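You operate a simulated robot arm through the tools that you are given. There is no shell and no other tool. Be economical: measure what you need, move in short steps, check, and stop when the job is done.

You are at the controls of a simulated robot arm. One attempt, no reset.

TASK
Put the black case labelled "lens" from the long steel bench on the top of the grey bench and the black case that says "flat" on the white bench. Put one of the teal cubes from the white bench on top of the yellow carton there. Press the check button two times. Take the purple bottle on the middle of the open table and put it away on the upper shelf of the short bench. Open the right tools door, take the white sensor and leave it on the middle shelf of the tools cabinet and shut the door again. Lift the tank lid open. Do these in any order. Set down upright: teal cube, purple bottle, white sensor.
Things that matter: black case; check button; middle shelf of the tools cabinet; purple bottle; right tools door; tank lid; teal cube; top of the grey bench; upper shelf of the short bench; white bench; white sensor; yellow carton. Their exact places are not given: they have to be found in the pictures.

It is judged by the outcome, as a careful person would: the job done as asked, and still so three seconds after it is handed in. It fails if anything else is knocked over, pushed out of place, dropped, spilled or broken. Lids that push on must go on centred and level and be pressed home; caps that screw on are set level and turned clockwise until they are tight.

THE ROBOT
A 6-joint arm with a four-finger gripper on a trunk, on a base that drives. Base frame: it is fixed to the floor where the robot stands at the start and does not move with it; the origin is under the middle of the robot, x ahead of it, y to its left, z up; the surface under the hand at the start is at about z = 900. Readings come in mm, rad, newtons and seconds.
Its first joint turns from -2.897 to 2.897 rad. Places, roughly: black case [750, -250, 1000]; check button [700, 1200, 900]; middle shelf of the tools cabinet [-4200, 300, 900]; purple bottle [-2500, -2000, 1000]; right tools door [-4000, 0, 1000]; tank lid [-2500, 2300, 1000]; teal cube (5x5x6 cm) [1000, 800, 900]; top of the grey bench [-2500, 1500, 800]; upper shelf of the short bench [-100, -4100, 500]; white bench [800, 1000, 900]; white sensor [-2750, -1750, 1000]; yellow carton [1000, 500, 1000]. Payload 3.43 kg.
Tool frame: the origin (TCP) lies between the finger pads and is the grasp point; the fingertips stand 30 mm ahead of it; z points along the fingers, y is the line along which they close. The gripper opens to 120 mm. The gripper's body begins 85 mm behind the TCP.
Orientation is that of the tool frame in the base frame, as a unit quaternion [w, x, y, z]. With the fingers straight down and closing along the base's y, the tool's x points along the base's -x, its y along +y and its z along -z.

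THE INTERFACE
- The arm moves only by the tool nudge_tool. Its argument "plan" is a list of rows, each an object of numbers (a shift or turn left out is 0, a gripper value left out holds the last): "dx", "dy", "dz": the shift along the tool's x, y, z in mm; "rx", "ry", "rz": the turn, a rotation vector about the tool's x, y, z in rad. In form: [{"dx": .., "dy": .., "dz": .., "rx": .., "ry": .., "rz": ..}, ...]. A call has 1 to 12 rows; each row is the pose to reach, as a shift and turn from the pose commanded when the call began, along the tool's axes at that moment. "jaw" is the opening, from 0 (shut) to 1 (fully open), set as the call begins (left out, the last holds). Each row takes 0.2 s and may step no farther than 50 mm and 0.15 rad from the row before; otherwise, or with a gripper value out of range, the whole call is refused. Where a pose cannot be reached the arm comes as near as it can. A force on the tool above 40 N (or 10 N above the force at the start of the call, whichever is more), or a blocked arm, ends the call early, and 0.2 s more pass. The fingers move at their own pace and stop on an object; they squeeze with about 24 N. The grip force told is the motor's: it shows also when the fingers shut on nothing. Time passes only in rows, and 0.2 s behind the last, so rows that repeat a pose let the fingers close. The reply holds the time, the measured pose of the TCP, the force on the tool along the base axes, the opening and the grip force, in the units named above and with some noise, with the torque about the TCP (base axes, N m) and any sound that the robot's microphone picked up.
- Cameras (640 x 400 px; columns grow to the right, rows downward): "scene" is now at [-202.5, 171.7, 1253.3]; the picture's right is [-0.23, -0.97, 0.00], its down [-0.18, 0.04, -0.98] and it looks along [0.96, -0.23, -0.18] (base axes); focal length 274 px, centre (320, 200). "wrist" rides on the gripper at [71, -17, -120] in the tool frame; the picture's right is [0.23, 0.97, 0.00], its down [-0.81, 0.19, -0.55] and it looks along [-0.54, 0.13, 0.83] (tool axes); focal length 275 px, centre (320, 200).
- grab_frame(camera): a new picture of that camera. It takes no simulated time.
- base_move(legs): drives the robot by 1 to 6 legs, each [ahead, turn to the left] in mm and rad, along the robot's own axes; the way and the turn of a leg run together, so that a leg with both is an arc; at most 1500 mm and 3.142 rad a leg. The arm and the cameras ride along, it lands a little off, and it stops where it bumps. It gives what a move gives.
- head_to(pan, tilt): turns the head with the scene camera to pan (to the left, within 2.496 rad either way) and tilt (down, from -0.506 to 1.204), counted from straight ahead of the robot. It gives what a move gives.
- locate(camera, pixels): there is no depth. For up to 12 entries [column, row, z] of the newest picture of that camera ("zoom" is the newest enlarged one), the place [x, y] in the base frame at which the ray of that pixel passes the height z, good to about 2 mm. It takes no simulated time.
- inspect(camera, box): a new picture of the part [left, top, right, bottom] of that camera's present view, enlarged. It takes no simulated time.
- hand_in(): hands the job in; it is judged then, once.

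Work in short steps. Measure before you move; look again where a grasp or a placing could have gone wrong, and mend it. You have 138 turns and 154 pictures in all, those below and enlarged ones among them. Open the gripper and draw the arm clear of the work before you hand the job in, unless the task says otherwise.

The tools are called after ">>>" as name(argument=value, ...) on one line, values as JSON. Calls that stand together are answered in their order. nudge_tool: Moves the arm, as the interface text tells. Its arguments: {"type":"object","properties":{"plan":{"type":"array"},"jaw":{"type":"number"}},"required":["plan"]} The other tools are called the same way: base_move (legs) drives the base; head_to (pan, tilt) turns the head that bears the scene camera; grab_frame (camera) takes a picture; locate (camera, pixels) gives the place at which the rays of pixels pass given heights; inspect (camera, box) takes an enlarged picture of a part of a camera's view; hand_in () hands the job in.

At the start:

```text
clock: 0.0
ee_pos: [729.6, 40.0, 1206.4]
ee_rot: [-0.001, 0.001, 1.0, -0.001]
ft_force: [0.2, 0.4, -0.2]
wrist_torque: [0.04, 0.01, 0.0]
gripper_width: 119.9
grip_force: 0.1
robot x, y, heading: [-0.1, 1.0, -0.003]
head pan, tilt: [-0.234, 0.171]
```

scene: 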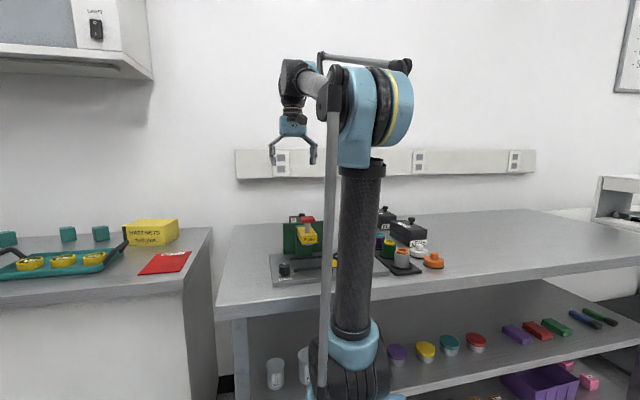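
wrist: 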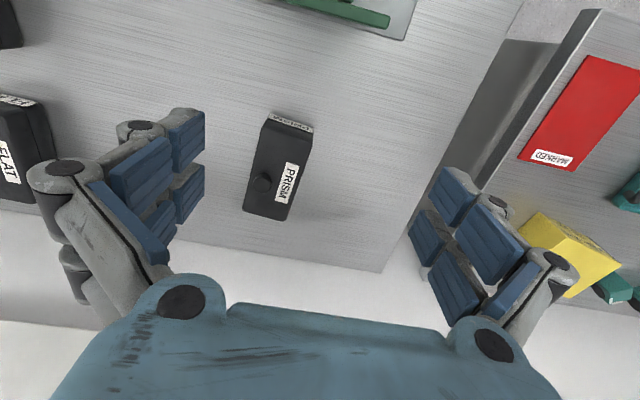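

The wrist view shows cases PRISM at (280,165), FLAT at (15,155) and another at the far left. I look closer at the scene and the left bench.

>>> inspect(camera="scene", box=[220, 180, 460, 330])

>>> head_to(pan=0.6, tilt=0.4)

>>> grab_frame(camera="scene")

```text
2.67 times, centred on (340, 255) of scene
```

zoom: 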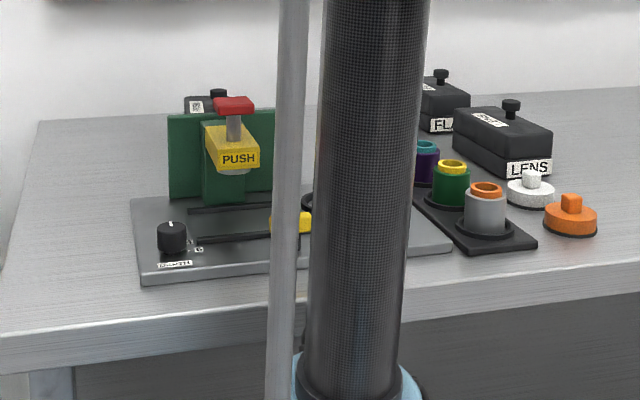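

```text
clock: 1.2
ee_pos: [714.3, 40.2, 1214.9]
ee_rot: [0.005, 0.0, 1.0, -0.002]
ft_force: [-0.2, -0.4, 0.3]
wrist_torque: [-0.01, 0.02, 0.0]
gripper_width: 119.9
grip_force: 0.1
robot x, y, heading: [-1.5, 0.7, 0.002]
head pan, tilt: [0.6, 0.4]
```

```text
150 pictures are left
```

scene: 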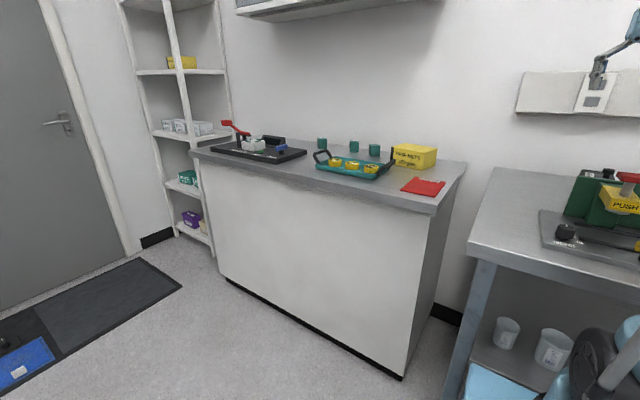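

The white bench is in view: fixture at (260,145), cubes at (322,143),(354,146),(375,150), carton at (414,155). I zoom in on it.

>>> inspect(camera="scene", box=[190, 105, 330, 193])

>>> inspect(camera="scene", box=[300, 120, 470, 226])

>>> locate(camera="scene", pixels=[[322, 149, 900], [354, 152, 900], [375, 156, 900], [414, 167, 900], [414, 148, 960], [433, 213, 900], [190, 152, 900], [466, 163, 900], [243, 152, 920], [263, 148, 930], [280, 148, 930], [487, 255, 900]])

```text
4.55 times, centred on (260, 149) of scene
```

zoom: 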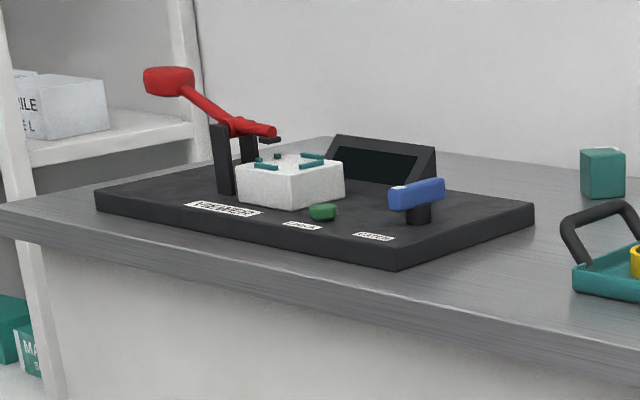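

```text
3.76 times, centred on (385, 173) of scene
```

zoom: 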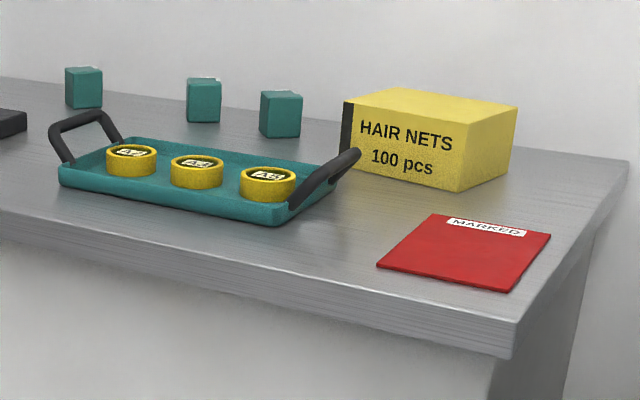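

```text
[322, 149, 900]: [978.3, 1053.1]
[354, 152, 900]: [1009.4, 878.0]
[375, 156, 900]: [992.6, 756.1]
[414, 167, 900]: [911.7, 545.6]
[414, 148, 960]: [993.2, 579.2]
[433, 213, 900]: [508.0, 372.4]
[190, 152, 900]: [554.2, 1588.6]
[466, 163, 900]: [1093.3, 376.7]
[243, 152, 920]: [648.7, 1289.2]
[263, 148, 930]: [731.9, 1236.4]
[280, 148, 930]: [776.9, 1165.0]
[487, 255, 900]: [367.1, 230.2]
```

Now I move the hand above the cases (toward -y) to see them with the wrist camera.

>>> nudge_tool(plan=[{"dy": -50}, {"dy": -100}, {"dy": -150}, {"dy": -200}, {"dy": -250}])

>>> grab_frame(camera="wrist")

>>> head_to(pan=-0.25, tilt=0.3)

>>> grab_frame(camera="scene")

```text
clock: 2.4
ee_pos: [713.3, -210.9, 1217.4]
ee_rot: [0.005, 0.0, 1.0, -0.001]
ft_force: [-0.1, -0.1, 0.0]
wrist_torque: [0.0, -0.02, -0.01]
gripper_width: 120.2
grip_force: 0.1
robot x, y, heading: [-0.3, 1.4, 0.0]
head pan, tilt: [0.6, 0.4]
```

```text
147 pictures are left
```

wrist: 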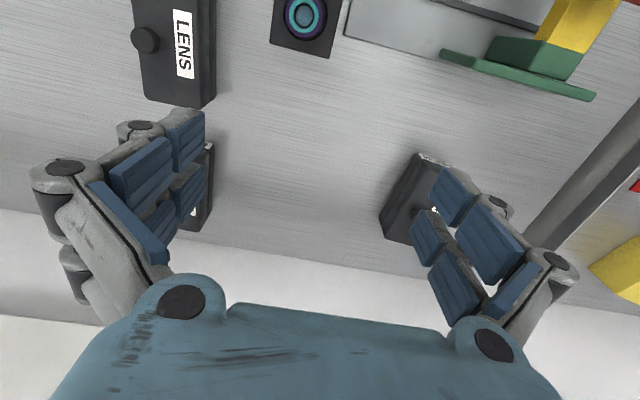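

```text
clock: 3.5
ee_pos: [715.1, -209.6, 1216.1]
ee_rot: [0.006, 0.0, 1.0, -0.001]
ft_force: [-0.3, -1.0, 0.1]
wrist_torque: [0.01, 0.02, -0.01]
gripper_width: 120.3
grip_force: 0.1
robot x, y, heading: [1.4, 2.9, -0.002]
head pan, tilt: [-0.25, 0.3]
```

```text
146 pictures are left
```

scene: 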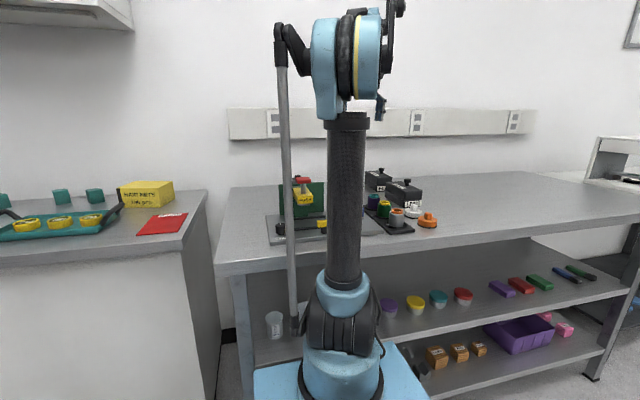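

FLAT is hidden behind the left finger at (205,190); I shift a bit more so it shows between the fingers.

>>> nudge_tool(plan=[{"dy": -50}, {"dy": -100}, {"dy": -120}])

>>> grab_frame(camera="wrist")

```text
clock: 4.3
ee_pos: [714.4, -331.6, 1216.9]
ee_rot: [0.005, 0.0, 1.0, 0.0]
ft_force: [-1.2, -0.9, 0.4]
wrist_torque: [-0.01, -0.02, 0.03]
gripper_width: 119.8
grip_force: 0.0
robot x, y, heading: [0.2, 0.4, -0.004]
head pan, tilt: [-0.25, 0.3]
```

```text
145 pictures are left
```

wrist: 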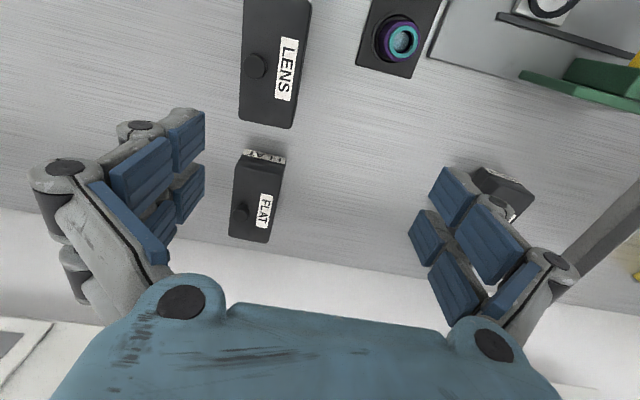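

FLAT is visible at (255,200) and LENS at (275,65). I locate corners at bench height and at trial top heights.

>>> locate(camera="wrist", pixels=[[244, 151, 900], [285, 155, 900], [243, 162, 950], [285, 166, 950], [230, 236, 950], [267, 242, 950], [240, 212, 965], [239, 118, 950], [291, 128, 950], [311, 5, 950], [256, 66, 965], [239, 122, 900]])

>>> inspect(camera="wrist", box=[200, 0, 360, 260])

>>> inspect(camera="scene", box=[350, 155, 450, 230])

```text
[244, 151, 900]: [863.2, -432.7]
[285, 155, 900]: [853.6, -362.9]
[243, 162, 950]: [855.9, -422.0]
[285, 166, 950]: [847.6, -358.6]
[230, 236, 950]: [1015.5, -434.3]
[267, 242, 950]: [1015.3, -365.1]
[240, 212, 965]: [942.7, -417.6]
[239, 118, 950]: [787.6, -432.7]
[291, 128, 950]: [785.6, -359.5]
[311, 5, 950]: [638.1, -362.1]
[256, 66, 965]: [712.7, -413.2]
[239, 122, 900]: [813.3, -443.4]
```

```text
1.54 times, centred on (280, 130) of wrist
```

zoom: 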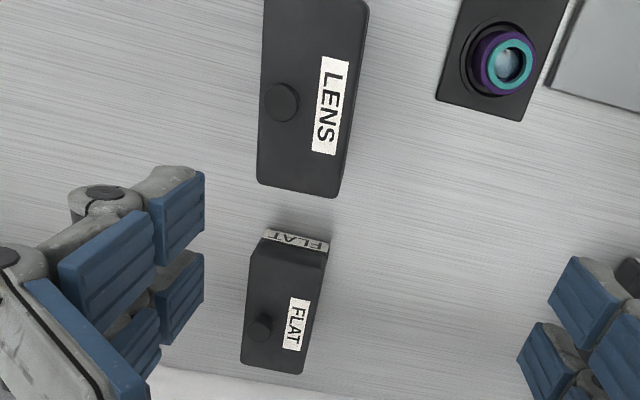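

```text
5.33 times, centred on (400, 192) of scene
```

zoom: 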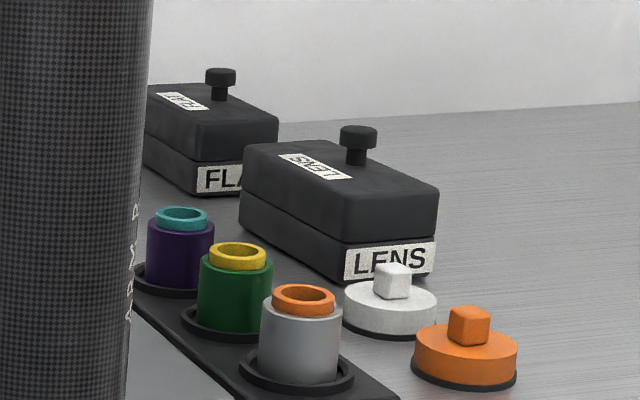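

The cases have a seam, so I'll grip the body low, across y. I go above FLAT (about 930,-397) and check whether it can be reached.

>>> nudge_tool(plan=[{"dx": -40, "dy": -15, "dz": 20}, {"dx": -80, "dy": -30, "dz": 40}, {"dx": -120, "dy": -45, "dz": 60}, {"dx": -160, "dy": -60, "dz": 80}, {"dx": -200, "dy": -65, "dz": 100, "rz": 0.05}, {"dx": -216, "dy": -65, "dz": 120, "rz": 0.05}], jaw=1)

>>> grab_frame(camera="wrist")

>>> grab_frame(camera="scene")

```text
clock: 5.7
ee_pos: [933.1, -395.4, 1098.6]
ee_rot: [0.005, 0.025, 1.0, -0.001]
ft_force: [-1.0, -0.3, 0.9]
wrist_torque: [-0.02, -0.04, 0.0]
gripper_width: 119.9
grip_force: 0.2
robot x, y, heading: [1.1, 2.5, -0.0]
head pan, tilt: [-0.25, 0.3]
```

```text
142 pictures are left
```

wrist: 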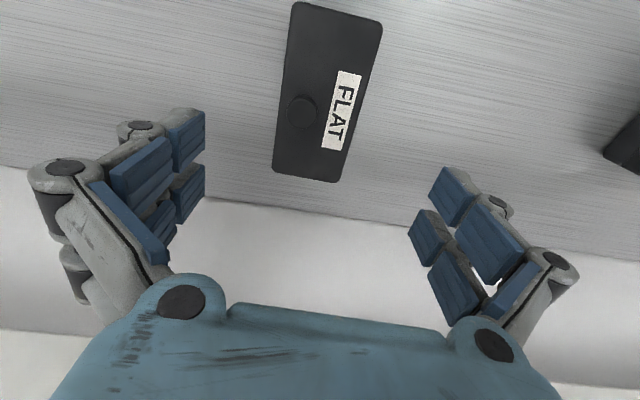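

```text
141 pictures are left
```

scene: 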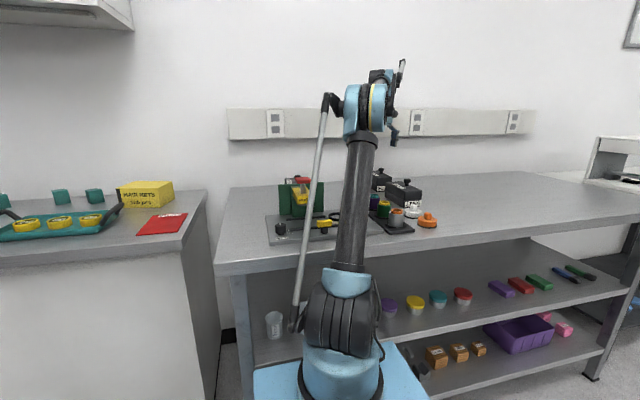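

Reached. FLAT's top spans (291,5)-(382,25)-(340,182)-(273,170); I locate the corners.

>>> locate(camera="wrist", pixels=[[291, 3, 955], [382, 24, 955], [273, 172, 955], [341, 183, 955], [291, 3, 965], [382, 24, 965], [273, 172, 965], [341, 183, 965], [302, 112, 975]])

```text
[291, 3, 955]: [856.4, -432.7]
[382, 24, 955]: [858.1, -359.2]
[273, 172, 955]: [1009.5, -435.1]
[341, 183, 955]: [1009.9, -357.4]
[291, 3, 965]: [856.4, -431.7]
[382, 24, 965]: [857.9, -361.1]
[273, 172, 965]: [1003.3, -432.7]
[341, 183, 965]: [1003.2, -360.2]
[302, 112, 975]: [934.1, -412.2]
```

The case is square to the base (centre 931,-396). I turn back the 0.05 rad and descend to TCP z≈937.

>>> nudge_tool(plan=[{"dz": 45, "rz": -0.05}, {"dz": 90, "rz": -0.05}, {"dz": 130, "rz": -0.05}, {"dz": 150, "rz": -0.05}, {"dz": 161, "rz": -0.05}])

>>> nudge_tool(plan=[{"dz": 0}, {"dz": 0}, {"dz": 0}], jaw=0)

>>> nudge_tool(plan=[{"dz": -40}, {"dz": -80}, {"dz": -120}, {"dz": -160}, {"dz": -200}])

>>> grab_frame(camera="wrist")

```text
clock: 6.9
ee_pos: [935.0, -394.6, 937.5]
ee_rot: [0.005, -0.001, 1.0, -0.001]
ft_force: [0.3, -0.5, 0.1]
wrist_torque: [0.02, -0.03, 0.02]
gripper_width: 119.6
grip_force: 0.1
robot x, y, heading: [1.5, -0.6, 0.002]
head pan, tilt: [-0.25, 0.3]
```

```text
clock: 7.7
ee_pos: [934.4, -394.2, 937.8]
ee_rot: [0.006, 0.001, 1.0, -0.001]
ft_force: [-0.2, -8.9, 12.4]
wrist_torque: [-0.53, -0.05, -0.03]
gripper_width: 73.9
grip_force: 24.2
robot x, y, heading: [-1.5, 4.7, -0.0]
head pan, tilt: [-0.25, 0.3]
```

```text
clock: 8.9
ee_pos: [931.6, -394.3, 1138.5]
ee_rot: [0.005, 0.0, 1.0, -0.002]
ft_force: [-0.5, 0.0, -5.8]
wrist_torque: [0.02, -0.03, 0.0]
gripper_width: 73.9
grip_force: 23.6
robot x, y, heading: [0.8, 2.2, -0.004]
head pan, tilt: [-0.25, 0.3]
```

```text
140 pictures are left
```

wrist: 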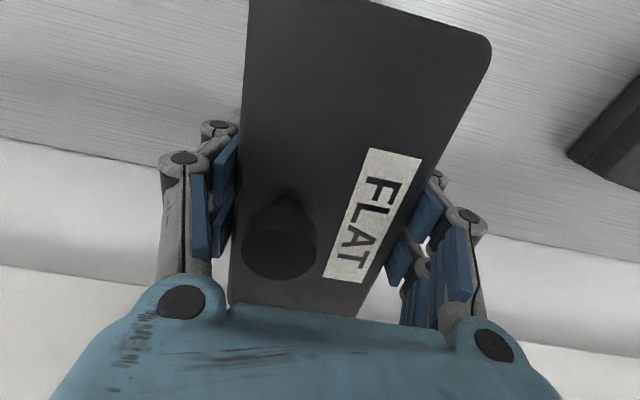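

Holding FLAT firmly (73.9 mm). I retract the hand to about (720,0,1210) and then drive 800 mm to the left in front of the white bench.

>>> nudge_tool(plan=[{"dx": 20, "dy": 40, "dz": -10}, {"dx": 42, "dy": 80, "dz": -20}, {"dx": 63, "dy": 120, "dz": -30}, {"dx": 84, "dy": 160, "dz": -40}, {"dx": 105, "dy": 200, "dz": -50}, {"dx": 126, "dy": 240, "dz": -60}, {"dx": 147, "dy": 280, "dz": -70}, {"dx": 168, "dy": 320, "dz": -70}, {"dx": 189, "dy": 360, "dz": -70}, {"dx": 210, "dy": 394, "dz": -70}])

>>> base_move(legs=[[0, 1.5708], [800, 0], [0, -1.5708]])

>>> head_to(pan=0.1, tilt=0.6)

>>> grab_frame(camera="scene")

>>> grab_frame(camera="wrist")

```text
clock: 11.1
ee_pos: [721.0, 1.4, 1204.5]
ee_rot: [0.005, 0.001, 1.0, -0.001]
ft_force: [0.6, -0.5, -6.1]
wrist_torque: [0.02, 0.01, -0.04]
gripper_width: 73.9
grip_force: 24.2
robot x, y, heading: [-2.1, 0.2, -0.002]
head pan, tilt: [-0.25, 0.3]
```

```text
clock: 24.1
ee_pos: [698.8, 823.5, 1203.9]
ee_rot: [0.005, -0.02, 1.0, -0.001]
ft_force: [0.0, 0.3, -4.8]
wrist_torque: [-0.02, 0.02, -0.02]
gripper_width: 73.7
grip_force: 24.8
robot x, y, heading: [-21.2, 807.4, 0.042]
head pan, tilt: [-0.25, 0.3]
```

```text
clock: 25.0
ee_pos: [683.9, 824.3, 1212.3]
ee_rot: [0.011, -0.022, 1.0, -0.001]
ft_force: [0.1, -1.0, -4.5]
wrist_torque: [0.03, 0.02, 0.01]
gripper_width: 74.0
grip_force: 23.8
robot x, y, heading: [-21.5, 808.8, 0.042]
head pan, tilt: [0.099, 0.6]
```

```text
139 pictures are left
```

scene: 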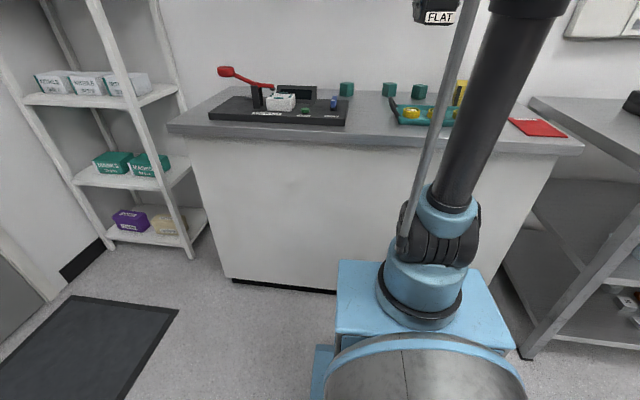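

```text
138 pictures are left
```

wrist: 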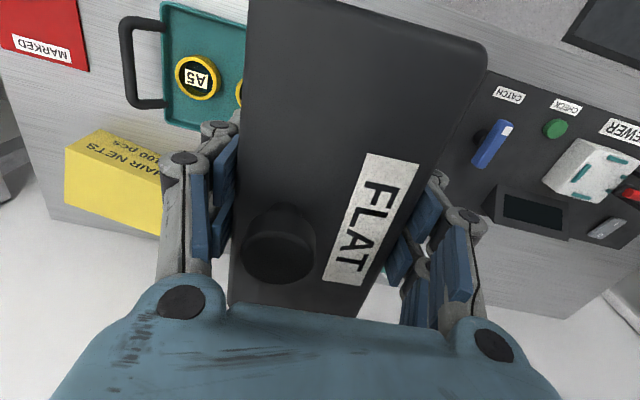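

The wrist view shows the bench: CHECK label by the green button (555,128), fixture edge at (480,90), tray (205,70), carton (115,180). I locate them.

>>> locate(camera="wrist", pixels=[[555, 128, 925], [490, 75, 915], [165, 125, 910], [165, 5, 910], [125, 25, 930], [80, 128, 960], [65, 205, 900], [85, 70, 900], [5, 50, 900], [162, 235, 900], [525, 215, 950], [490, 145, 940]])

>>> locate(camera="scene", pixels=[[346, 95, 900], [390, 96, 900], [419, 98, 900], [346, 125, 900], [397, 125, 900], [345, 138, 900], [397, 140, 900], [168, 125, 900], [582, 152, 900], [305, 112, 925], [338, 262, 200], [457, 250, 200]])

>>> inspect(camera="scene", box=[200, 60, 480, 160])

```text
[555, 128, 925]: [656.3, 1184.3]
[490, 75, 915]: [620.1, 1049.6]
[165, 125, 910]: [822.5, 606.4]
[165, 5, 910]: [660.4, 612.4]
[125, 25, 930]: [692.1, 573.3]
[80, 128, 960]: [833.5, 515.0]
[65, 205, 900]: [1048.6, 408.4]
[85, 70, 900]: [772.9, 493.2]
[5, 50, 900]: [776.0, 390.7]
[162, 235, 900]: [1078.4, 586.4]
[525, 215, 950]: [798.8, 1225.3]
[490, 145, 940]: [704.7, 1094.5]
```

```text
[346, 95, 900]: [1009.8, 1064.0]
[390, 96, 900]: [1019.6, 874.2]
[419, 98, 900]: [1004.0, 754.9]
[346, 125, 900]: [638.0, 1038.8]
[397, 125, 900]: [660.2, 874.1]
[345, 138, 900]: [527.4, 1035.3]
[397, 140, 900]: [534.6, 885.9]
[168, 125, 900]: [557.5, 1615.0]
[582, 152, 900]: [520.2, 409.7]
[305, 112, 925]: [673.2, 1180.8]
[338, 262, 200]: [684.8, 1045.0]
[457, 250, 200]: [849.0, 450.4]
```

```text
2.29 times, centred on (340, 110) of scene
```

zoom: 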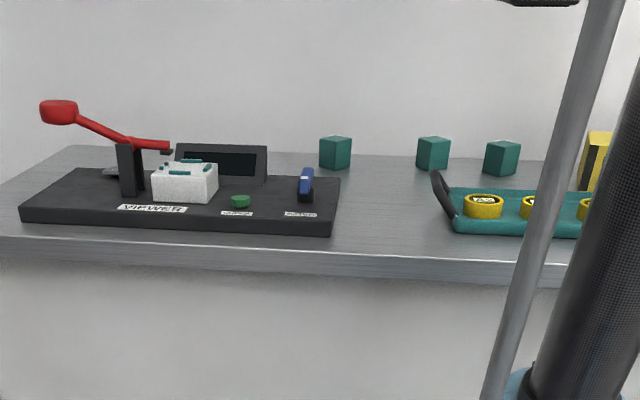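

The gap between fixture and tray looks about 140 mm wide; I measure both borders in the enlarged view.

>>> locate(camera="zoom", pixels=[[432, 175, 945], [434, 185, 930], [452, 225, 905], [450, 190, 915], [332, 235, 900], [331, 220, 915], [341, 178, 915], [340, 195, 900], [320, 165, 900], [350, 168, 900]])

```text
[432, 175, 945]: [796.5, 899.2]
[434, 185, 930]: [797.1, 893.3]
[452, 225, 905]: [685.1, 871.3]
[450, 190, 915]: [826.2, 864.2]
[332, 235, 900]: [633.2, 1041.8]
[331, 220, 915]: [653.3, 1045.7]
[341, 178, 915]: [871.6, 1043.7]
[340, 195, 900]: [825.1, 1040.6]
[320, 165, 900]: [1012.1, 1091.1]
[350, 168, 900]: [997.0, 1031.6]
```

I place FLAT centred at (745,970): shift above there with yaw squared, then lower partially.

>>> nudge_tool(plan=[{"dx": -20, "dy": 45, "rz": 0.02}, {"dx": -40, "dy": 90, "dz": 20, "rz": 0.044}, {"dx": -65, "dy": 130, "dz": 60, "rz": 0.044}, {"dx": -68, "dy": 143, "dz": 105, "rz": 0.044}, {"dx": -68, "dy": 143, "dz": 150, "rz": 0.044}, {"dx": -68, "dy": 143, "dz": 195, "rz": 0.044}, {"dx": -68, "dy": 143, "dz": 225, "rz": 0.044}])

>>> grab_frame(camera="scene")

>>> grab_frame(camera="wrist")

```text
refused: row 2 steps farther than a row can; nothing moved
```

```text
136 pictures are left
```

scene: 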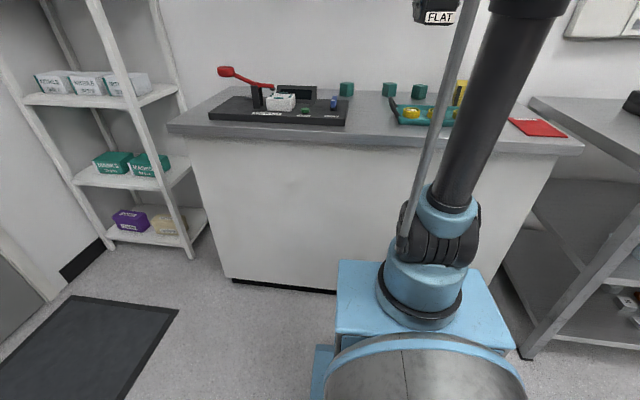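

```text
135 pictures are left
```

wrist: 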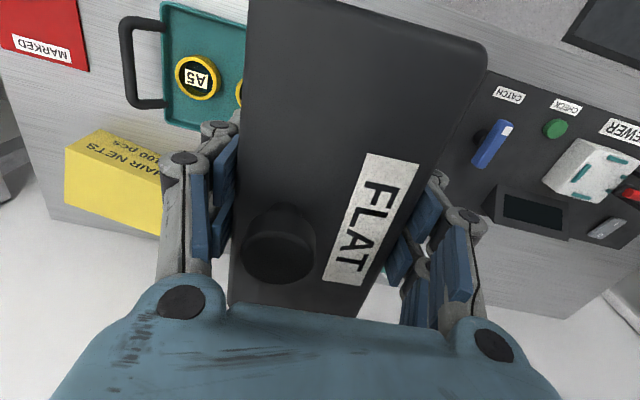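

A step was too large; same move with smaller steps.

>>> nudge_tool(plan=[{"dx": -15, "dy": 40, "rz": 0.02}, {"dx": -30, "dy": 80, "dz": 10, "rz": 0.044}, {"dx": -50, "dy": 115, "dz": 35, "rz": 0.044}, {"dx": -68, "dy": 143, "dz": 65, "rz": 0.044}, {"dx": -68, "dy": 143, "dz": 110, "rz": 0.044}, {"dx": -68, "dy": 143, "dz": 155, "rz": 0.044}, {"dx": -68, "dy": 143, "dz": 195, "rz": 0.044}, {"dx": -68, "dy": 143, "dz": 225, "rz": 0.044}])

>>> grab_frame(camera="scene")

>>> grab_frame(camera="wrist")

```text
clock: 26.8
ee_pos: [752.8, 970.9, 990.0]
ee_rot: [0.011, 0.001, 1.0, 0.0]
ft_force: [0.3, 0.0, -5.9]
wrist_torque: [0.0, 0.0, -0.03]
gripper_width: 73.9
grip_force: 24.4
robot x, y, heading: [-25.1, 809.4, 0.039]
head pan, tilt: [0.099, 0.6]
```

```text
134 pictures are left
```

scene: 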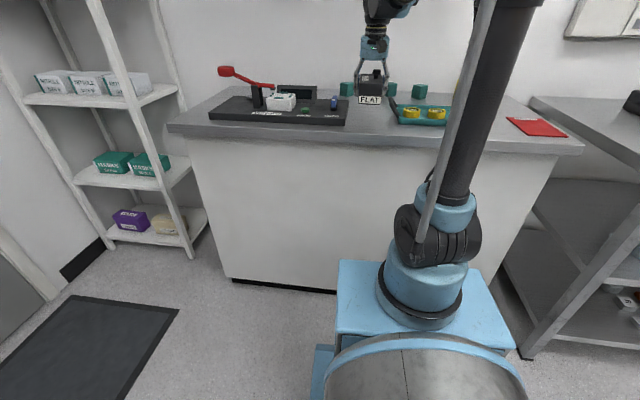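

```text
133 pictures are left
```

wrist: 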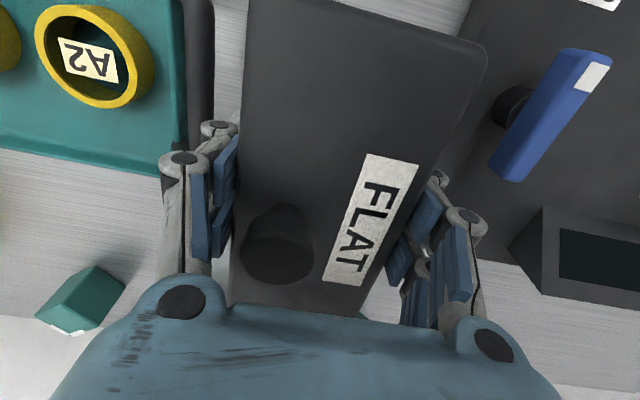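

It sits well in the gap. I lower gently to contact (~z 938).

>>> nudge_tool(plan=[{"dy": 2, "dz": 30}, {"dy": 2, "dz": 42}, {"dy": 2, "dz": 48}, {"dy": 2, "dz": 52}])

```text
clock: 27.8
ee_pos: [752.9, 971.4, 937.3]
ee_rot: [0.011, 0.0, 1.0, 0.0]
ft_force: [3.5, 0.3, 7.2]
wrist_torque: [-0.01, 0.64, -0.03]
gripper_width: 74.0
grip_force: 24.1
robot x, y, heading: [-24.5, 807.0, 0.043]
head pan, tilt: [0.099, 0.6]
```

Contact is felt (Fz +7). I open to about 96 mm and rise.

>>> nudge_tool(plan=[{"dz": 0}, {"dz": 0}, {"dz": -30}, {"dz": -75}, {"dz": -120}, {"dz": -160}, {"dz": -200}], jaw=0.8)

>>> grab_frame(camera="wrist")

```text
clock: 29.4
ee_pos: [747.0, 969.6, 1137.3]
ee_rot: [0.012, 0.001, 1.0, 0.0]
ft_force: [-0.2, -0.7, -0.6]
wrist_torque: [-0.03, 0.0, 0.03]
gripper_width: 96.2
grip_force: 0.0
robot x, y, heading: [-22.9, 810.0, 0.044]
head pan, tilt: [0.099, 0.6]
```

```text
132 pictures are left
```

wrist: 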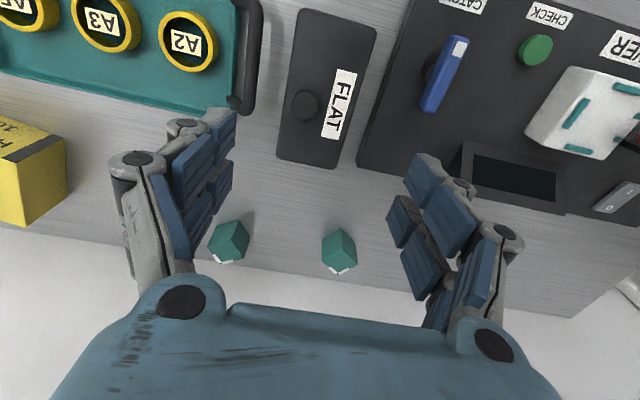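

FLAT is placed cleanly. Next the green CHECK button, at (535,50) here; I locate it and the obstacles near it.

>>> locate(camera="wrist", pixels=[[536, 50, 930], [535, 48, 920], [536, 52, 940], [455, 50, 950], [545, 80, 950], [340, 272, 900], [228, 262, 900], [342, 245, 960]])

>>> inspect(camera="wrist", box=[400, 0, 640, 150])

>>> inspect(camera="scene", box=[230, 70, 390, 140])

```text
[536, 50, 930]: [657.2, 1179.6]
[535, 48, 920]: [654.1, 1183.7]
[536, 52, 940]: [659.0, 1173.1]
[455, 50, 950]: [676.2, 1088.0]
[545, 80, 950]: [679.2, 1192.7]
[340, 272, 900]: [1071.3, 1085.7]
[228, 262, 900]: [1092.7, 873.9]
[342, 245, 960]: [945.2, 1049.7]
```

```text
2.67 times, centred on (520, 75) of wrist
```

zoom: 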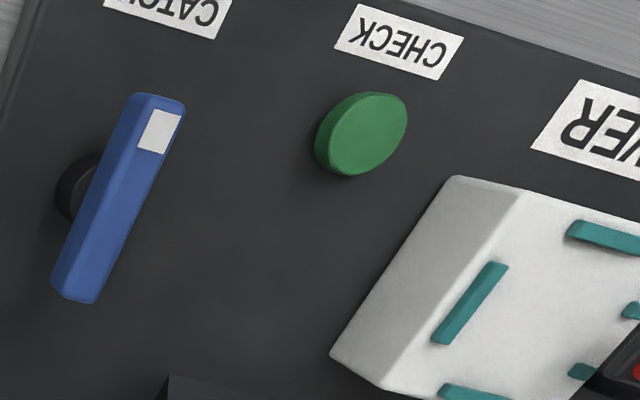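

```text
4.00 times, centred on (310, 105) of scene
```

zoom: 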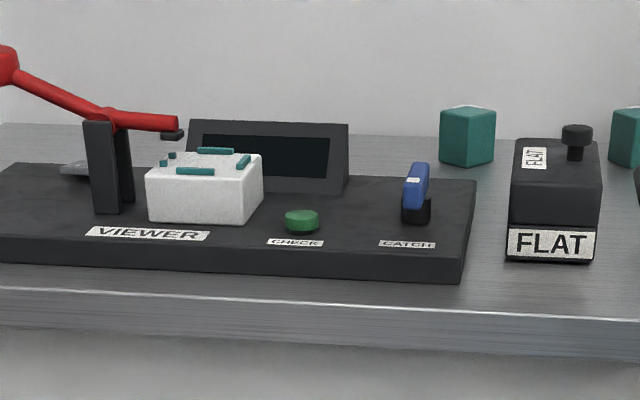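

The button top is near z≈940 at (659,1173). I close the fingers and move above it for a check.

>>> nudge_tool(plan=[{"dx": 18, "dy": 40, "dz": 10}, {"dx": 36, "dy": 80, "dz": 20}, {"dx": 54, "dy": 120, "dz": 30}, {"dx": 72, "dy": 160, "dz": 40}, {"dx": 88, "dy": 203, "dz": 50}], jaw=0)

>>> grab_frame(camera="wrist")

>>> inspect(camera="scene", box=[230, 50, 390, 140])

```text
clock: 30.6
ee_pos: [661.0, 1174.5, 1085.6]
ee_rot: [0.011, 0.001, 1.0, -0.001]
ft_force: [-0.6, -0.3, -0.3]
wrist_torque: [0.02, -0.03, -0.02]
gripper_width: 0.0
grip_force: 23.6
robot x, y, heading: [-21.0, 805.7, 0.04]
head pan, tilt: [0.099, 0.6]
```

```text
129 pictures are left
```

wrist: 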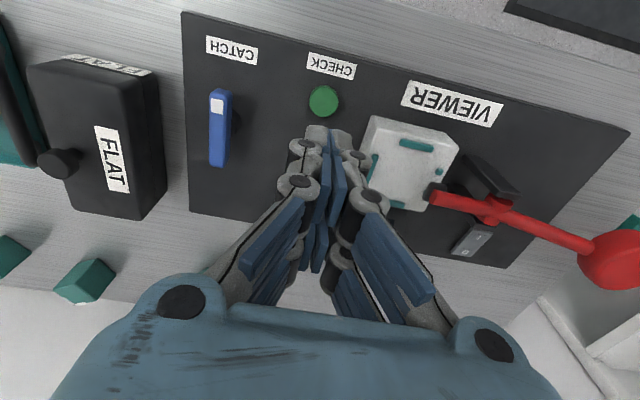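

```text
4.00 times, centred on (310, 95) of scene
```

zoom: 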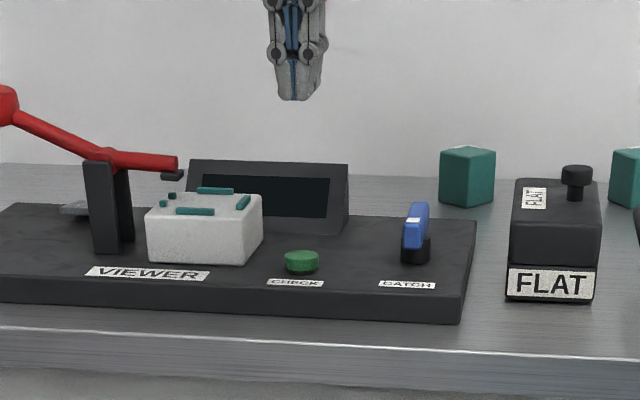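

Button now at (324,101); locate again to refine.

>>> locate(camera="wrist", pixels=[[324, 100, 945], [324, 100, 935], [372, 118, 960], [370, 185, 925]])

```text
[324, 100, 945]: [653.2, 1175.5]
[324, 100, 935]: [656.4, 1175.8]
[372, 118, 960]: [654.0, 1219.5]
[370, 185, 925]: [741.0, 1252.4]
```

I correct 6 mm in x and lower to just above the button, then press gently in small steps.

>>> nudge_tool(plan=[{"dx": 6, "dy": 1, "dz": 45}, {"dx": 6, "dy": 1, "dz": 85}, {"dx": 6, "dy": 1, "dz": 102}])

>>> nudge_tool(plan=[{"dz": 3}, {"dz": 6}, {"dz": 9}, {"dz": 12}, {"dz": 15}, {"dz": 18}, {"dz": 21}, {"dz": 24}])

```text
clock: 31.4
ee_pos: [658.0, 1174.8, 982.0]
ee_rot: [0.011, 0.001, 1.0, 0.0]
ft_force: [0.0, -0.1, -0.1]
wrist_torque: [0.02, 0.01, 0.0]
gripper_width: 0.0
grip_force: 23.5
robot x, y, heading: [-22.0, 806.4, 0.045]
head pan, tilt: [0.099, 0.6]
```

```text
clock: 33.2
ee_pos: [657.7, 1175.2, 960.5]
ee_rot: [0.012, 0.001, 1.0, 0.0]
ft_force: [-0.6, 4.5, 22.8]
wrist_torque: [0.16, 0.26, -0.01]
gripper_width: 6.1
grip_force: 33.5
robot x, y, heading: [-23.6, 811.4, 0.039]
head pan, tilt: [0.099, 0.6]
heard: click
```

A click was heard: first press. I rise clear, then press once more.

>>> nudge_tool(plan=[{"dz": -12}, {"dz": -30}, {"dz": -30}, {"dz": -30}])

>>> nudge_tool(plan=[{"dz": 12}, {"dz": 18}, {"dz": 21}, {"dz": 24}, {"dz": 27}, {"dz": 30}])

>>> nudge_tool(plan=[{"dz": -30}, {"dz": -75}, {"dz": -120}, {"dz": -160}])

>>> inspect(camera="scene", box=[230, 50, 390, 140])

```text
clock: 34.2
ee_pos: [657.5, 1175.9, 988.1]
ee_rot: [0.011, 0.001, 1.0, 0.0]
ft_force: [0.8, -0.6, -0.5]
wrist_torque: [0.03, 0.01, 0.03]
gripper_width: 0.1
grip_force: 33.5
robot x, y, heading: [-22.9, 811.8, 0.036]
head pan, tilt: [0.099, 0.6]
```

```text
clock: 35.6
ee_pos: [657.8, 1175.4, 960.0]
ee_rot: [0.012, 0.0, 1.0, 0.0]
ft_force: [3.3, 7.6, 26.3]
wrist_torque: [0.23, 0.18, -0.08]
gripper_width: 6.0
grip_force: 33.5
robot x, y, heading: [-23.1, 808.3, 0.046]
head pan, tilt: [0.099, 0.6]
heard: click
```

```text
clock: 36.6
ee_pos: [652.4, 1174.1, 1118.0]
ee_rot: [0.011, 0.001, 1.0, 0.0]
ft_force: [0.1, 0.2, 0.9]
wrist_torque: [-0.01, 0.01, 0.04]
gripper_width: 0.1
grip_force: 33.5
robot x, y, heading: [-20.1, 808.5, 0.041]
head pan, tilt: [0.099, 0.6]
```

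```text
4.00 times, centred on (310, 95) of scene
```

zoom: 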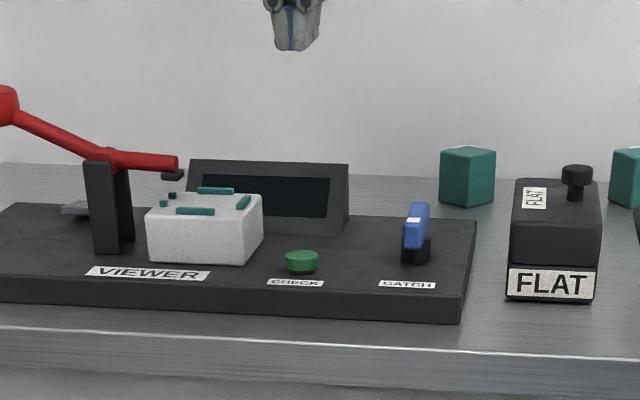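

Both presses clicked. Now I move to view the cubes behind the tray, opening the jaw.

>>> nudge_tool(plan=[{"dx": -22, "dy": -42}, {"dx": -44, "dy": -84}, {"dx": -66, "dy": -126}, {"dx": -88, "dy": -168}, {"dx": -110, "dy": -210}, {"dx": -132, "dy": -252}, {"dx": -154, "dy": -294}, {"dx": -176, "dy": -336}, {"dx": -198, "dy": -376}, {"dx": -198, "dy": -400, "dz": -20}], jaw=1)

>>> grab_frame(camera="wrist")

```text
clock: 38.8
ee_pos: [849.8, 776.1, 1142.4]
ee_rot: [0.011, 0.0, 1.0, 0.0]
ft_force: [0.2, -0.2, 0.1]
wrist_torque: [0.01, 0.01, 0.01]
gripper_width: 119.8
grip_force: 0.0
robot x, y, heading: [-24.2, 808.8, 0.04]
head pan, tilt: [0.099, 0.6]
```

```text
126 pictures are left
```

wrist: 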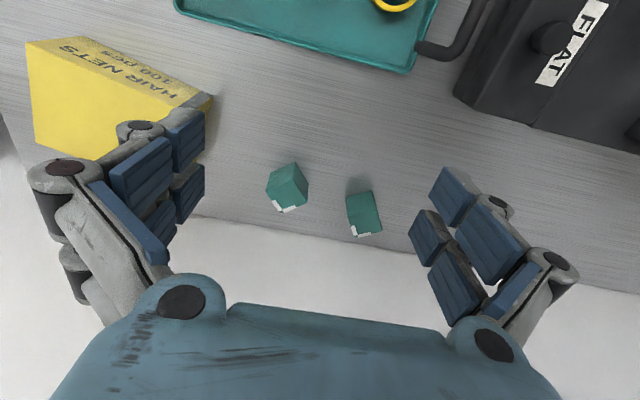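

Cubes at (288,188) and (363,212). I zoom for exact outlines.

>>> inspect(camera="wrist", box=[250, 150, 400, 244])

```text
4.26 times, centred on (325, 197) of wrist
```

zoom: 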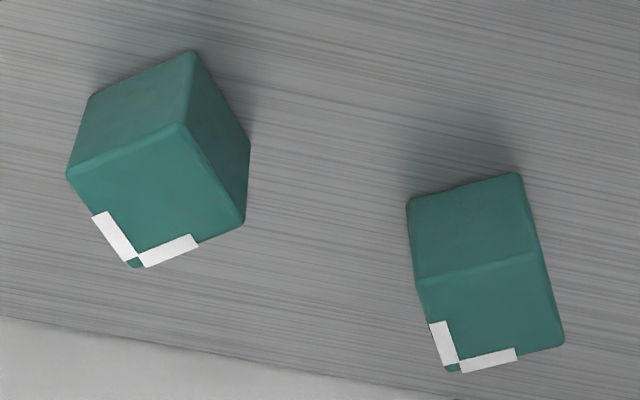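

>>> locate(camera="zoom", pixels=[[68, 173, 960], [185, 122, 960], [245, 226, 960], [133, 267, 960], [92, 93, 900], [195, 50, 900], [417, 286, 960], [540, 254, 960], [565, 341, 960], [452, 371, 960], [407, 197, 900], [519, 172, 900]])

>>> locate(camera="wrist", pixels=[[27, 42, 960], [95, 38, 960], [210, 97, 960], [172, 108, 960], [35, 145, 900], [98, 160, 900], [27, 42, 980], [210, 97, 980]])

```text
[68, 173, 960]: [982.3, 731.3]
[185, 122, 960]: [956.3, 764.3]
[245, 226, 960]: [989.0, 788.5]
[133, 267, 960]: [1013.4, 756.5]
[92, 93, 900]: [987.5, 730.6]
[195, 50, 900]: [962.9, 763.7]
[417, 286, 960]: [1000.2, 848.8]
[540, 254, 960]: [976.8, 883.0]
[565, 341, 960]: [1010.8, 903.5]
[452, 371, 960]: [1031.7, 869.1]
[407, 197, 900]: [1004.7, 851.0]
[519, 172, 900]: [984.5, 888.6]
```

```text
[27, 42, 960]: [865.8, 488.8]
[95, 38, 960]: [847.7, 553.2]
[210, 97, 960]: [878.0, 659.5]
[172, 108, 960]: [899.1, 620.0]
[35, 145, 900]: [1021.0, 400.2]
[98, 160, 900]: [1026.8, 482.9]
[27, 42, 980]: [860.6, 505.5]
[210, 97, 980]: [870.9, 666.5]
```

Cube 1: centre (985,760), turned ~38°. I move over it, yawing the tool by +0.66 rad, jaw 0.75.

>>> nudge_tool(plan=[{"dx": -30, "dy": -4, "rz": -0.13}, {"dx": -60, "dy": -8, "rz": -0.26}, {"dx": -90, "dy": -12, "rz": -0.4}, {"dx": -115, "dy": -16, "rz": -0.53}, {"dx": -135, "dy": -16, "dz": 20, "rz": -0.66}, {"dx": -135, "dy": -16, "dz": 60, "rz": -0.66}], jaw=0.75)

>>> grab_frame(camera="wrist")

```text
clock: 40.2
ee_pos: [989.7, 757.9, 1085.6]
ee_rot: [0.011, -0.324, 0.946, -0.004]
ft_force: [0.4, -0.2, 1.2]
wrist_torque: [0.02, -0.06, 0.0]
gripper_width: 89.8
grip_force: 0.1
robot x, y, heading: [-25.5, 810.5, 0.038]
head pan, tilt: [0.099, 0.6]
```

```text
124 pictures are left
```

wrist: 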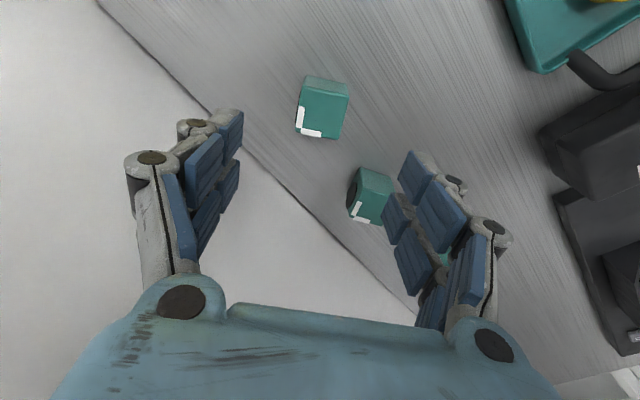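

>>> locate(camera="wrist", pixels=[[304, 83, 960], [350, 94, 960], [341, 139, 960], [296, 129, 960]])

```text
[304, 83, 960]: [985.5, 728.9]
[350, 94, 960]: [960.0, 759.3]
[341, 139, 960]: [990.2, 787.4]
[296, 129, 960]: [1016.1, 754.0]
```

Aligned to within 2 mm; I add 0.05 rad yaw, descend and grip.

>>> nudge_tool(plan=[{"dz": 45, "rz": -0.05}, {"dz": 90, "rz": -0.05}, {"dz": 125, "rz": -0.05}, {"dz": 147, "rz": -0.05}])

>>> nudge_tool(plan=[{"dz": 0}, {"dz": 0}, {"dz": 0}], jaw=0)

>>> nudge_tool(plan=[{"dz": -40}, {"dz": -80}, {"dz": -120}, {"dz": -160}, {"dz": -200}])

>>> grab_frame(camera="wrist")

```text
clock: 41.2
ee_pos: [990.5, 758.1, 939.8]
ee_rot: [0.011, -0.347, 0.938, -0.005]
ft_force: [0.0, -0.1, 0.2]
wrist_torque: [0.03, 0.0, 0.0]
gripper_width: 89.9
grip_force: 0.0
robot x, y, heading: [-23.2, 806.6, 0.045]
head pan, tilt: [0.099, 0.6]
```

```text
clock: 42.0
ee_pos: [991.7, 758.2, 938.3]
ee_rot: [0.01, -0.346, 0.938, -0.004]
ft_force: [-0.9, 0.8, 0.5]
wrist_torque: [0.03, 0.03, -0.01]
gripper_width: 43.7
grip_force: 24.4
robot x, y, heading: [-22.8, 808.1, 0.043]
head pan, tilt: [0.099, 0.6]
```

```text
clock: 43.2
ee_pos: [987.1, 760.1, 1140.1]
ee_rot: [0.011, -0.346, 0.938, -0.005]
ft_force: [0.0, 0.3, -2.7]
wrist_torque: [0.0, 0.04, 0.0]
gripper_width: 43.7
grip_force: 23.8
robot x, y, heading: [-25.7, 809.6, 0.044]
head pan, tilt: [0.099, 0.6]
```

```text
123 pictures are left
```

wrist: 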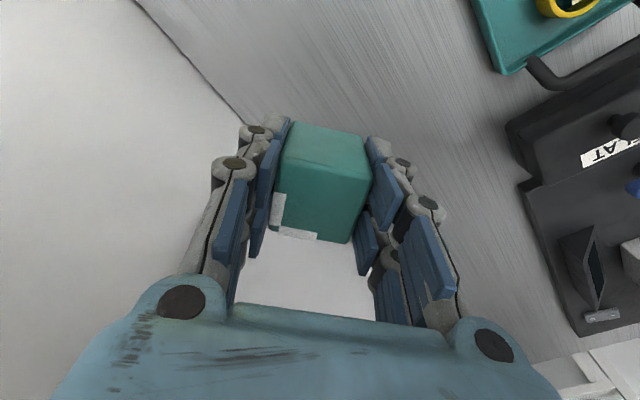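

Cube held. I move to a viewpoint before the carton and turn the tool back to yaw 0.

>>> nudge_tool(plan=[{"dx": 41, "dy": -18, "dz": -10, "rz": 0.12}, {"dx": 82, "dy": -36, "dz": -20, "rz": 0.24}, {"dx": 123, "dy": -53, "dz": -30, "rz": 0.36}, {"dx": 164, "dy": -71, "dz": -40, "rz": 0.48}, {"dx": 205, "dy": -89, "dz": -50, "rz": 0.6}, {"dx": 245, "dy": -106, "dz": -50, "rz": 0.707}])

>>> grab_frame(camera="wrist")

>>> grab_frame(camera="scene")

```text
clock: 44.6
ee_pos: [867.4, 519.5, 1189.2]
ee_rot: [0.012, 0.001, 1.0, 0.0]
ft_force: [0.3, 0.3, -2.6]
wrist_torque: [-0.03, 0.05, -0.02]
gripper_width: 43.5
grip_force: 23.9
robot x, y, heading: [-23.4, 806.5, 0.041]
head pan, tilt: [0.099, 0.6]
```

```text
122 pictures are left
```

wrist: 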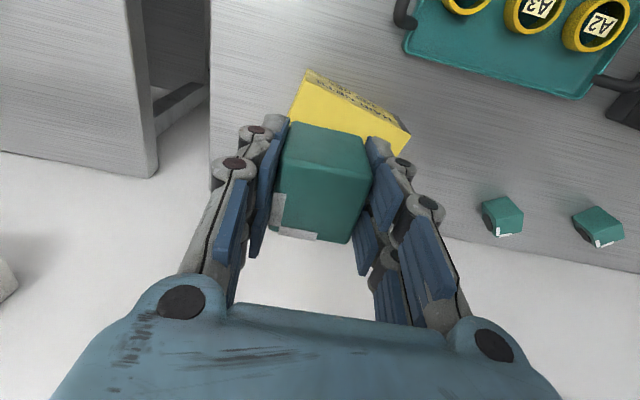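

```text
121 pictures are left
```

scene: 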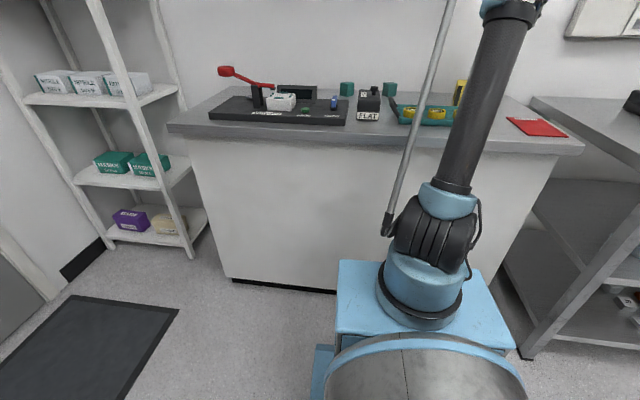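

The cube hides the carton; I step aside by +150 in y to see it.

>>> nudge_tool(plan=[{"dx": 10, "dy": 45}, {"dx": 30, "dy": 90}, {"dx": 45, "dy": 130}, {"dx": 60, "dy": 160}])

>>> grab_frame(camera="wrist")

```text
clock: 45.6
ee_pos: [806.1, 677.0, 1186.8]
ee_rot: [0.011, -0.002, 1.0, -0.001]
ft_force: [0.3, 0.5, -2.1]
wrist_torque: [0.03, 0.08, 0.03]
gripper_width: 43.6
grip_force: 23.9
robot x, y, heading: [-22.9, 808.2, 0.042]
head pan, tilt: [0.099, 0.6]
```

```text
120 pictures are left
```

wrist: 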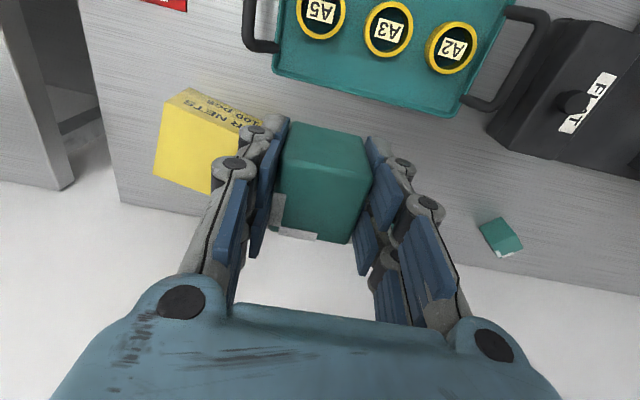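

>>> locate(camera="wrist", pixels=[[192, 87, 900], [166, 97, 970], [166, 97, 980], [166, 97, 990], [153, 177, 980], [262, 119, 900], [235, 128, 980], [210, 194, 980]])

>>> inspect(camera="wrist", box=[120, 60, 300, 220])

```text
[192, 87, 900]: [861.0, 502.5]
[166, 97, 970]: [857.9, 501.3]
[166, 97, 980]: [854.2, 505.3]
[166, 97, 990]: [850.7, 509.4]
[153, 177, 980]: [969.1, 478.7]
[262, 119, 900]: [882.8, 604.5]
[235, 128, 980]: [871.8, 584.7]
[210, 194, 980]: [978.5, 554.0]
```

```text
2.50 times, centred on (210, 140) of wrist
```

zoom: 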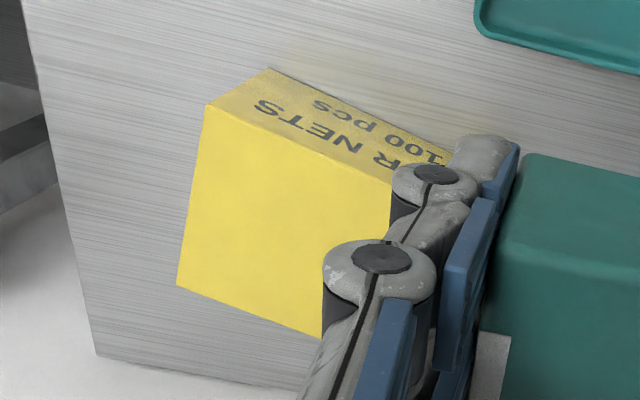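

The carton's top is ~z 970, centre ≈(936,556), yawed ~-0.25. I move over its centre with the cube, at z≈1045.

>>> nudge_tool(plan=[{"dx": -28, "dy": -26, "rz": 0.06}, {"dx": -56, "dy": -52, "rz": 0.12}, {"dx": -84, "dy": -78, "rz": 0.18}, {"dx": -112, "dy": -104, "rz": 0.24}, {"dx": -130, "dy": -121, "dz": 20, "rz": 0.24}, {"dx": -130, "dy": -121, "dz": 65, "rz": 0.24}, {"dx": -130, "dy": -121, "dz": 110, "rz": 0.24}, {"dx": -130, "dy": -121, "dz": 142, "rz": 0.24}])

>>> grab_frame(camera="wrist")

>>> inspect(camera="scene", box=[390, 40, 550, 140])

```text
clock: 47.4
ee_pos: [939.7, 556.7, 1047.2]
ee_rot: [0.011, 0.119, 0.993, 0.001]
ft_force: [0.6, 0.9, -2.1]
wrist_torque: [-0.03, -0.03, -0.01]
gripper_width: 43.7
grip_force: 24.2
robot x, y, heading: [-25.2, 810.7, 0.042]
head pan, tilt: [0.099, 0.6]
```

```text
118 pictures are left
```

wrist: 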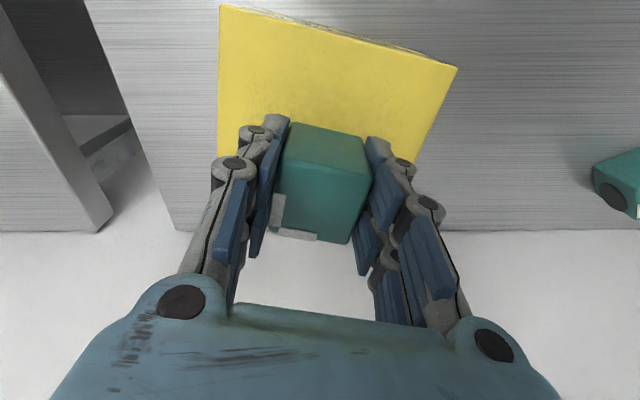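

```text
4.00 times, centred on (470, 90) of scene
```

zoom: 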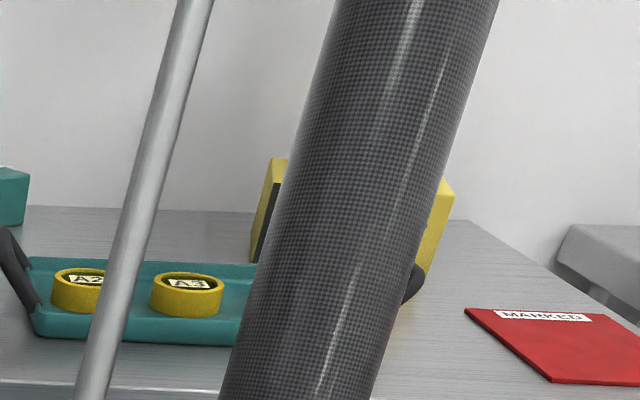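

>>> locate(camera="wrist", pixels=[[219, 5, 970], [457, 68, 970], [219, 150, 970], [414, 163, 970]])

```text
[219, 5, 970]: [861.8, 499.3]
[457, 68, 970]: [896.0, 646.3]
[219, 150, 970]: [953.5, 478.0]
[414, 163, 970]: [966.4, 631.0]
```

Centre confirmed at (937,559). I lower to contact.

>>> nudge_tool(plan=[{"dz": 20}, {"dz": 30}, {"dz": 35}, {"dz": 38}, {"dz": 41}])

```text
clock: 48.6
ee_pos: [941.8, 556.4, 1006.8]
ee_rot: [0.012, 0.119, 0.993, 0.001]
ft_force: [-1.8, -1.1, 18.4]
wrist_torque: [-0.07, 0.03, -0.01]
gripper_width: 44.1
grip_force: 23.7
robot x, y, heading: [-21.8, 810.8, 0.043]
head pan, tilt: [0.099, 0.6]
```

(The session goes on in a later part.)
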